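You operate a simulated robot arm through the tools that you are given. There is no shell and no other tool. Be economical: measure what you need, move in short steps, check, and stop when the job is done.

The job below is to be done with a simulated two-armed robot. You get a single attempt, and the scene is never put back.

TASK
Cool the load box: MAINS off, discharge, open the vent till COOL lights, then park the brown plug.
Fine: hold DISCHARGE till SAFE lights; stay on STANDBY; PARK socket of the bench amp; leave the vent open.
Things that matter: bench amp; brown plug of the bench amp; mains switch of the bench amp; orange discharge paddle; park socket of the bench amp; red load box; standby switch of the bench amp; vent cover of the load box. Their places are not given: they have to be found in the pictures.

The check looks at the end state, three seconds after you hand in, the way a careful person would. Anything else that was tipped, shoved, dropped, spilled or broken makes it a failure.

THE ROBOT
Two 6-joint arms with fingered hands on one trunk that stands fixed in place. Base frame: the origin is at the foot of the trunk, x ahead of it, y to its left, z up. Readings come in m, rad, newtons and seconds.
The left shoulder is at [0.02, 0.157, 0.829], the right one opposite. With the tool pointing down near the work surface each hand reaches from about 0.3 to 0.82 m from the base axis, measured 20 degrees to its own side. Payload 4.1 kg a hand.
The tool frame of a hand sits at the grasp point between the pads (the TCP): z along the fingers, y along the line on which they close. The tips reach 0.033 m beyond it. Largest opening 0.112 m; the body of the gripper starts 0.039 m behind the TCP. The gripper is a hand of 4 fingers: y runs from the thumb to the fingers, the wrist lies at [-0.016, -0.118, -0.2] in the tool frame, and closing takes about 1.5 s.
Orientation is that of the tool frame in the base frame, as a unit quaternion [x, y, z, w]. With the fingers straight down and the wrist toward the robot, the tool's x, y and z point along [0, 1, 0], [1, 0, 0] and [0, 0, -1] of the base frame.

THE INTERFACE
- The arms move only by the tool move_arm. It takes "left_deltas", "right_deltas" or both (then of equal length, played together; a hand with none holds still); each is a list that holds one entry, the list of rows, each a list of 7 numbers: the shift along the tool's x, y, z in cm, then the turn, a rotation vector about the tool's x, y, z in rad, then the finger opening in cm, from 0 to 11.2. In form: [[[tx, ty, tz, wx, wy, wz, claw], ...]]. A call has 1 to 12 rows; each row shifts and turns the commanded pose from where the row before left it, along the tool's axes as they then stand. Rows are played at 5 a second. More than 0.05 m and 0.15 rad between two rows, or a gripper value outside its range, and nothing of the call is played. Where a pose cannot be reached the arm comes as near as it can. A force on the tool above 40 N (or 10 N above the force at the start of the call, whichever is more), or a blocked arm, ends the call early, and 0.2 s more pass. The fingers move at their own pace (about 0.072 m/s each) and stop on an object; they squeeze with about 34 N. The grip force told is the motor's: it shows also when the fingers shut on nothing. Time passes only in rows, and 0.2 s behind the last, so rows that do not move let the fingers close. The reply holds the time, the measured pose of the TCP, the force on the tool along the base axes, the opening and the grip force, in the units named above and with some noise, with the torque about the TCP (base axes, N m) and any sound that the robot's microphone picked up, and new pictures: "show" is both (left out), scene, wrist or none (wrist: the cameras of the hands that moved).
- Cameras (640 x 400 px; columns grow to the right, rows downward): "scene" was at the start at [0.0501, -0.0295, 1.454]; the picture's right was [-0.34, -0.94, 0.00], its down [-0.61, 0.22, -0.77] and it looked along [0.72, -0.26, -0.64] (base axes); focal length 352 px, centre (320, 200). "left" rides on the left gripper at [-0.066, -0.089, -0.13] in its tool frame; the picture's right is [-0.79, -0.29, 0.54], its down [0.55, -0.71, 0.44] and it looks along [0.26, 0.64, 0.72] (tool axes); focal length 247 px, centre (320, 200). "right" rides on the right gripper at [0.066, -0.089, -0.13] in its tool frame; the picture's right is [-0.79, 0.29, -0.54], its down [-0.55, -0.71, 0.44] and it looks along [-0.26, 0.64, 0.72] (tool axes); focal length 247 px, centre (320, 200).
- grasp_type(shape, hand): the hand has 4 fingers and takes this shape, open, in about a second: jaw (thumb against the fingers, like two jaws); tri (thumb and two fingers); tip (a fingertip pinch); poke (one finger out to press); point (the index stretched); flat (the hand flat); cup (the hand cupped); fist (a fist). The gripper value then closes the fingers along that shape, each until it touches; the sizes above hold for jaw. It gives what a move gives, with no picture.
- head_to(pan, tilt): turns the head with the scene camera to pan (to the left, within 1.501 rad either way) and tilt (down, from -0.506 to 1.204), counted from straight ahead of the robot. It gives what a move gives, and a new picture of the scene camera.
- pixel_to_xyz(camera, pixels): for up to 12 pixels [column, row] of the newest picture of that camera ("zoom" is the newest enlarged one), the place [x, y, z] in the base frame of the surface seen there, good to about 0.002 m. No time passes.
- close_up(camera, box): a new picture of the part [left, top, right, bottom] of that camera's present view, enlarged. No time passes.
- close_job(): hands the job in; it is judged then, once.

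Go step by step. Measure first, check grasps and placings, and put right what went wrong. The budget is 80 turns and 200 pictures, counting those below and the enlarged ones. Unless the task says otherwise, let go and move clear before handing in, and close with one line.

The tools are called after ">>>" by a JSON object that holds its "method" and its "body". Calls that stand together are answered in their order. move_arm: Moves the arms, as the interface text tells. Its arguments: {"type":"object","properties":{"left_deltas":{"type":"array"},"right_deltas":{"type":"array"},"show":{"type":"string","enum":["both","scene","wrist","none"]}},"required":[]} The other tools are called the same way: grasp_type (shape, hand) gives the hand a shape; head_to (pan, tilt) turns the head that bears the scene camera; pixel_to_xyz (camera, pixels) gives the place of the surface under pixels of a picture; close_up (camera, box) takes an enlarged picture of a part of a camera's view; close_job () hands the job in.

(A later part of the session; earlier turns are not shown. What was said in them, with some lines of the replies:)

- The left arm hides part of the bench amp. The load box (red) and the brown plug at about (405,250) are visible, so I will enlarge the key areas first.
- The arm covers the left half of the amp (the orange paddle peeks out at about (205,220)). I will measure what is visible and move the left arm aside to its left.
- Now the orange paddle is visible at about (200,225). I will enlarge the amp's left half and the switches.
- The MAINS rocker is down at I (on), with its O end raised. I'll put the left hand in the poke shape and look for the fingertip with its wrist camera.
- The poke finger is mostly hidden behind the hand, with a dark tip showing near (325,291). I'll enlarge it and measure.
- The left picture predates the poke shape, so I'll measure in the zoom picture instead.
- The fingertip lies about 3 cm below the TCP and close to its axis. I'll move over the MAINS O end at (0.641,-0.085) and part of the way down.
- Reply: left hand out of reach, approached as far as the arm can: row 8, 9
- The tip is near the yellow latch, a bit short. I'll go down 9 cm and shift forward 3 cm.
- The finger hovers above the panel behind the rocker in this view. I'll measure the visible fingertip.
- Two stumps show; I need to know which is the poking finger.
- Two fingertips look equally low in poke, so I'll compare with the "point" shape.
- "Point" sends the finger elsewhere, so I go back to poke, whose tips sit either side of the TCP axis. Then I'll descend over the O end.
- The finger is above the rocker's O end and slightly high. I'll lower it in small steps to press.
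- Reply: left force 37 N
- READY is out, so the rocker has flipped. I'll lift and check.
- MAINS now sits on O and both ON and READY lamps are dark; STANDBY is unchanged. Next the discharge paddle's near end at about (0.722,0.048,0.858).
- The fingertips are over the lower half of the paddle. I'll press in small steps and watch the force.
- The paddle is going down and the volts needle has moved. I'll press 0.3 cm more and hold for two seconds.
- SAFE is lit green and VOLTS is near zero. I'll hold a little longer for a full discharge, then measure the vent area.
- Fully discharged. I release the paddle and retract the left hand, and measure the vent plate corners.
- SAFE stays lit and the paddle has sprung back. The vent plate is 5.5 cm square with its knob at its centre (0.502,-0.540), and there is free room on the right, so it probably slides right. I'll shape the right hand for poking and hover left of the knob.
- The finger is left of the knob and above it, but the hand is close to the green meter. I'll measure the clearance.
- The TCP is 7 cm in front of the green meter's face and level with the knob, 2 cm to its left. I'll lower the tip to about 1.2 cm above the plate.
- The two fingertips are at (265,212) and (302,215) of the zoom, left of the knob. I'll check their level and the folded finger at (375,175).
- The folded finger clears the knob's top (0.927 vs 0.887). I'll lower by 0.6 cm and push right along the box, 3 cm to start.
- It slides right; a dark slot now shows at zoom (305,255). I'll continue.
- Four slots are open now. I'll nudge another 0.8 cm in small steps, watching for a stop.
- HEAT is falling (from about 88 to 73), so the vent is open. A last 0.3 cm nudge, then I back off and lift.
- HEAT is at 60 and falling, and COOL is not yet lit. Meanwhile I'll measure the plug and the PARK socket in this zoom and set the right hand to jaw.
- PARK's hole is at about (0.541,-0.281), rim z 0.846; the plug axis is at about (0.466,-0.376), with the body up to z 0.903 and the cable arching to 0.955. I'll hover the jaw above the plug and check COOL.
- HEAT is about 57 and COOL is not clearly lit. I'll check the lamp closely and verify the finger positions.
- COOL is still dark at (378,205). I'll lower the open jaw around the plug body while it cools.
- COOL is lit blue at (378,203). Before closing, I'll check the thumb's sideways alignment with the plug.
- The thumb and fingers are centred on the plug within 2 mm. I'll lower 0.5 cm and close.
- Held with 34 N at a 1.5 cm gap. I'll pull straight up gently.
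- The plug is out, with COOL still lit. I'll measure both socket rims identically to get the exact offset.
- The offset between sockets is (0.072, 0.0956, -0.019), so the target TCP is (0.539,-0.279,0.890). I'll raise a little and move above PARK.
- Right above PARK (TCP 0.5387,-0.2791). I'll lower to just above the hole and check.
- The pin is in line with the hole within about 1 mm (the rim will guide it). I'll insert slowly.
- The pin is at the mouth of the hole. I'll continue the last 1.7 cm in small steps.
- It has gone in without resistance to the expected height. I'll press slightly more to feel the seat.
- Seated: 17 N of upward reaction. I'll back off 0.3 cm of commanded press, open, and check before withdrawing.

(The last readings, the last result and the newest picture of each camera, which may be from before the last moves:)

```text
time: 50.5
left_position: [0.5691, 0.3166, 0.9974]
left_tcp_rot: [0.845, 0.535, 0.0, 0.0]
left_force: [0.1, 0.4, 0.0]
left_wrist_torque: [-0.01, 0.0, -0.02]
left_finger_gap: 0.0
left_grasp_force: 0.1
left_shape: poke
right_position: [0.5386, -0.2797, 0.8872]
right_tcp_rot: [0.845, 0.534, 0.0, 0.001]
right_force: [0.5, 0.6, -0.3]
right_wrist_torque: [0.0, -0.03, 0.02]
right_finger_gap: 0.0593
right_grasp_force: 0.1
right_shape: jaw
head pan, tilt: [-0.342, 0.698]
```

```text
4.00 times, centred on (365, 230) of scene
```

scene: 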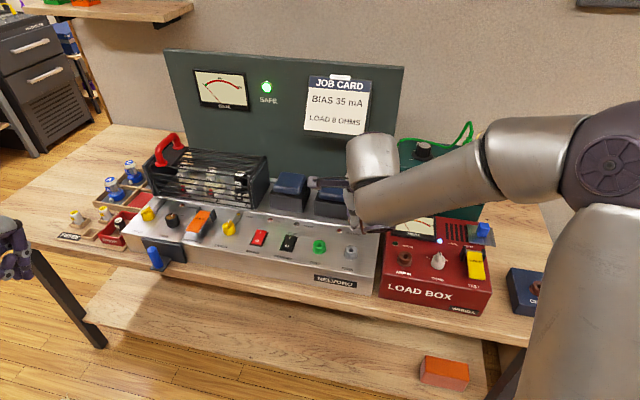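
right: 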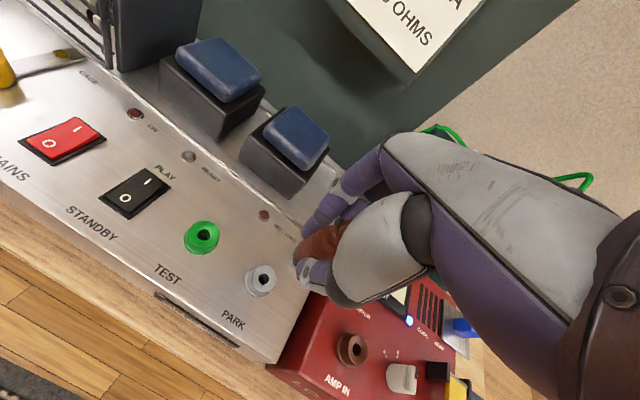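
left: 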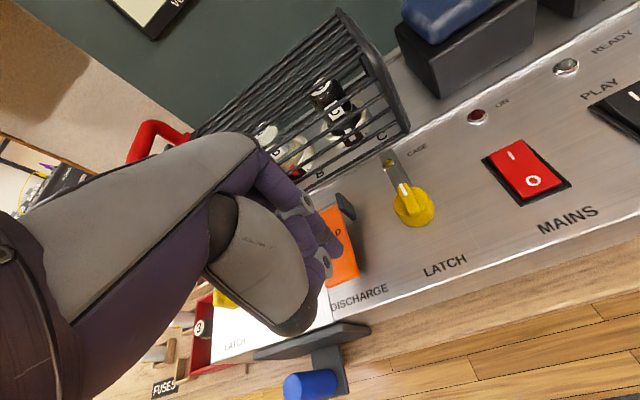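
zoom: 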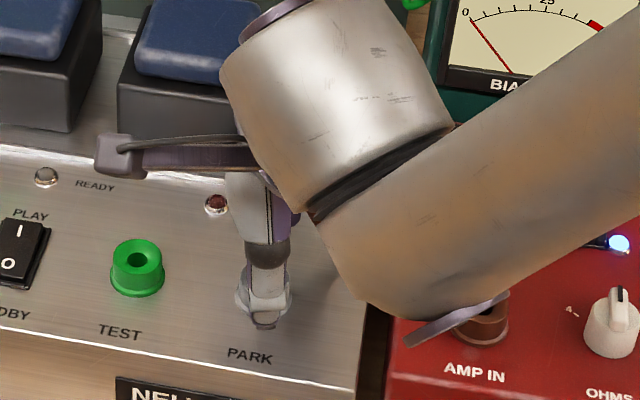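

The plug stands in PARK, freed. I'll withdraw straight up and then away to the right front.

>>> {"method": "move_arm", "body": {"right_deltas": [[[0, 0, -1.5, 0, 0, 0, 6], [0, 0, -2.5, 0, 0, 0, 6], [0, 0, -4, 0, 0, 0, 6], [0, 0, -4, 0, 0, 0, 6], [0, 0, -4, 0, 0, 0, 6], [-1, -4, -2, 0, 0, 0, 6], [-3, -4, 0, 0, 0, 0, 6], [-4, -3, 0, 0, 0, 0, 6], [-4, -3, 0, 0, 0, 0, 6], [-4, 0, 0, 0, 0, 0, 6], [-4, 0, 0, 0, 0, 0, 6]]], "show": "scene"}}

>>> {"method": "close_up", "body": {"camera": "scene", "box": [230, 180, 380, 290]}}

>>> {"method": "close_up", "body": {"camera": "scene", "box": [330, 180, 510, 310]}}

```text
time: 52.9
left_position: [0.57, 0.3162, 0.9959]
left_tcp_rot: [0.845, 0.534, 0.001, 0.0]
left_force: [-0.5, -0.3, 0.0]
left_wrist_torque: [0.01, 0.03, -0.01]
left_finger_gap: 0.0001
left_grasp_force: 0.0
left_shape: poke
right_position: [0.326, -0.3979, 1.0683]
right_tcp_rot: [0.845, 0.534, 0.0, 0.0]
right_force: [0.5, 0.2, -0.1]
right_wrist_torque: [0.01, 0.03, 0.01]
right_finger_gap: 0.0596
right_grasp_force: 0.2
right_shape: jaw
head pan, tilt: [-0.342, 0.698]
```

scene: 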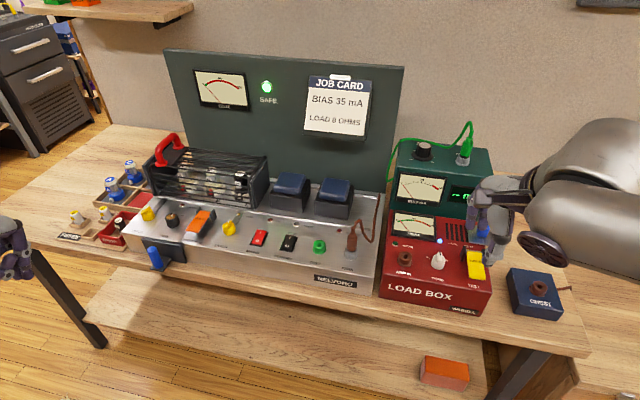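

```text
3.64 times, centred on (305, 235) of scene
```

zoom: 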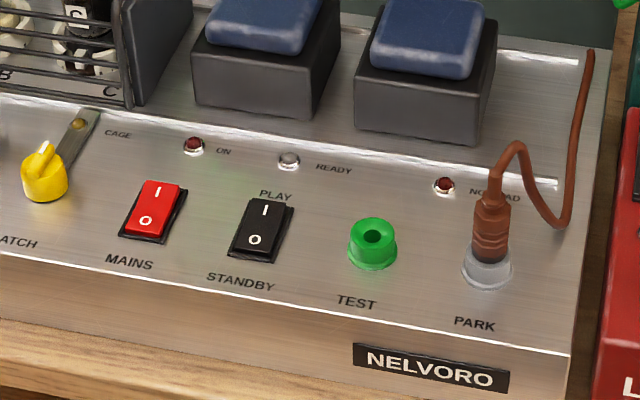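

```text
3.08 times, centred on (420, 245) of scene
```

zoom: 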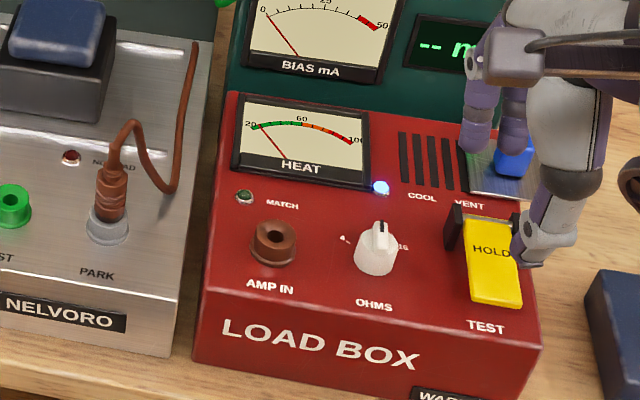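

Everything reads as it should: MAINS is on O, STANDBY unchanged, SAFE and COOL lit, vent open, the brown plug seated in PARK, and both hands clear in the air. I'll hand in.

>>> {"method": "close_job", "body": {}}

```text
The job is handed in.
```

The load box is cooled and the job is handed in: MAINS is off, SAFE and COOL are lit, the vent is open, the amp is still on STANDBY, and the brown plug is in PARK.
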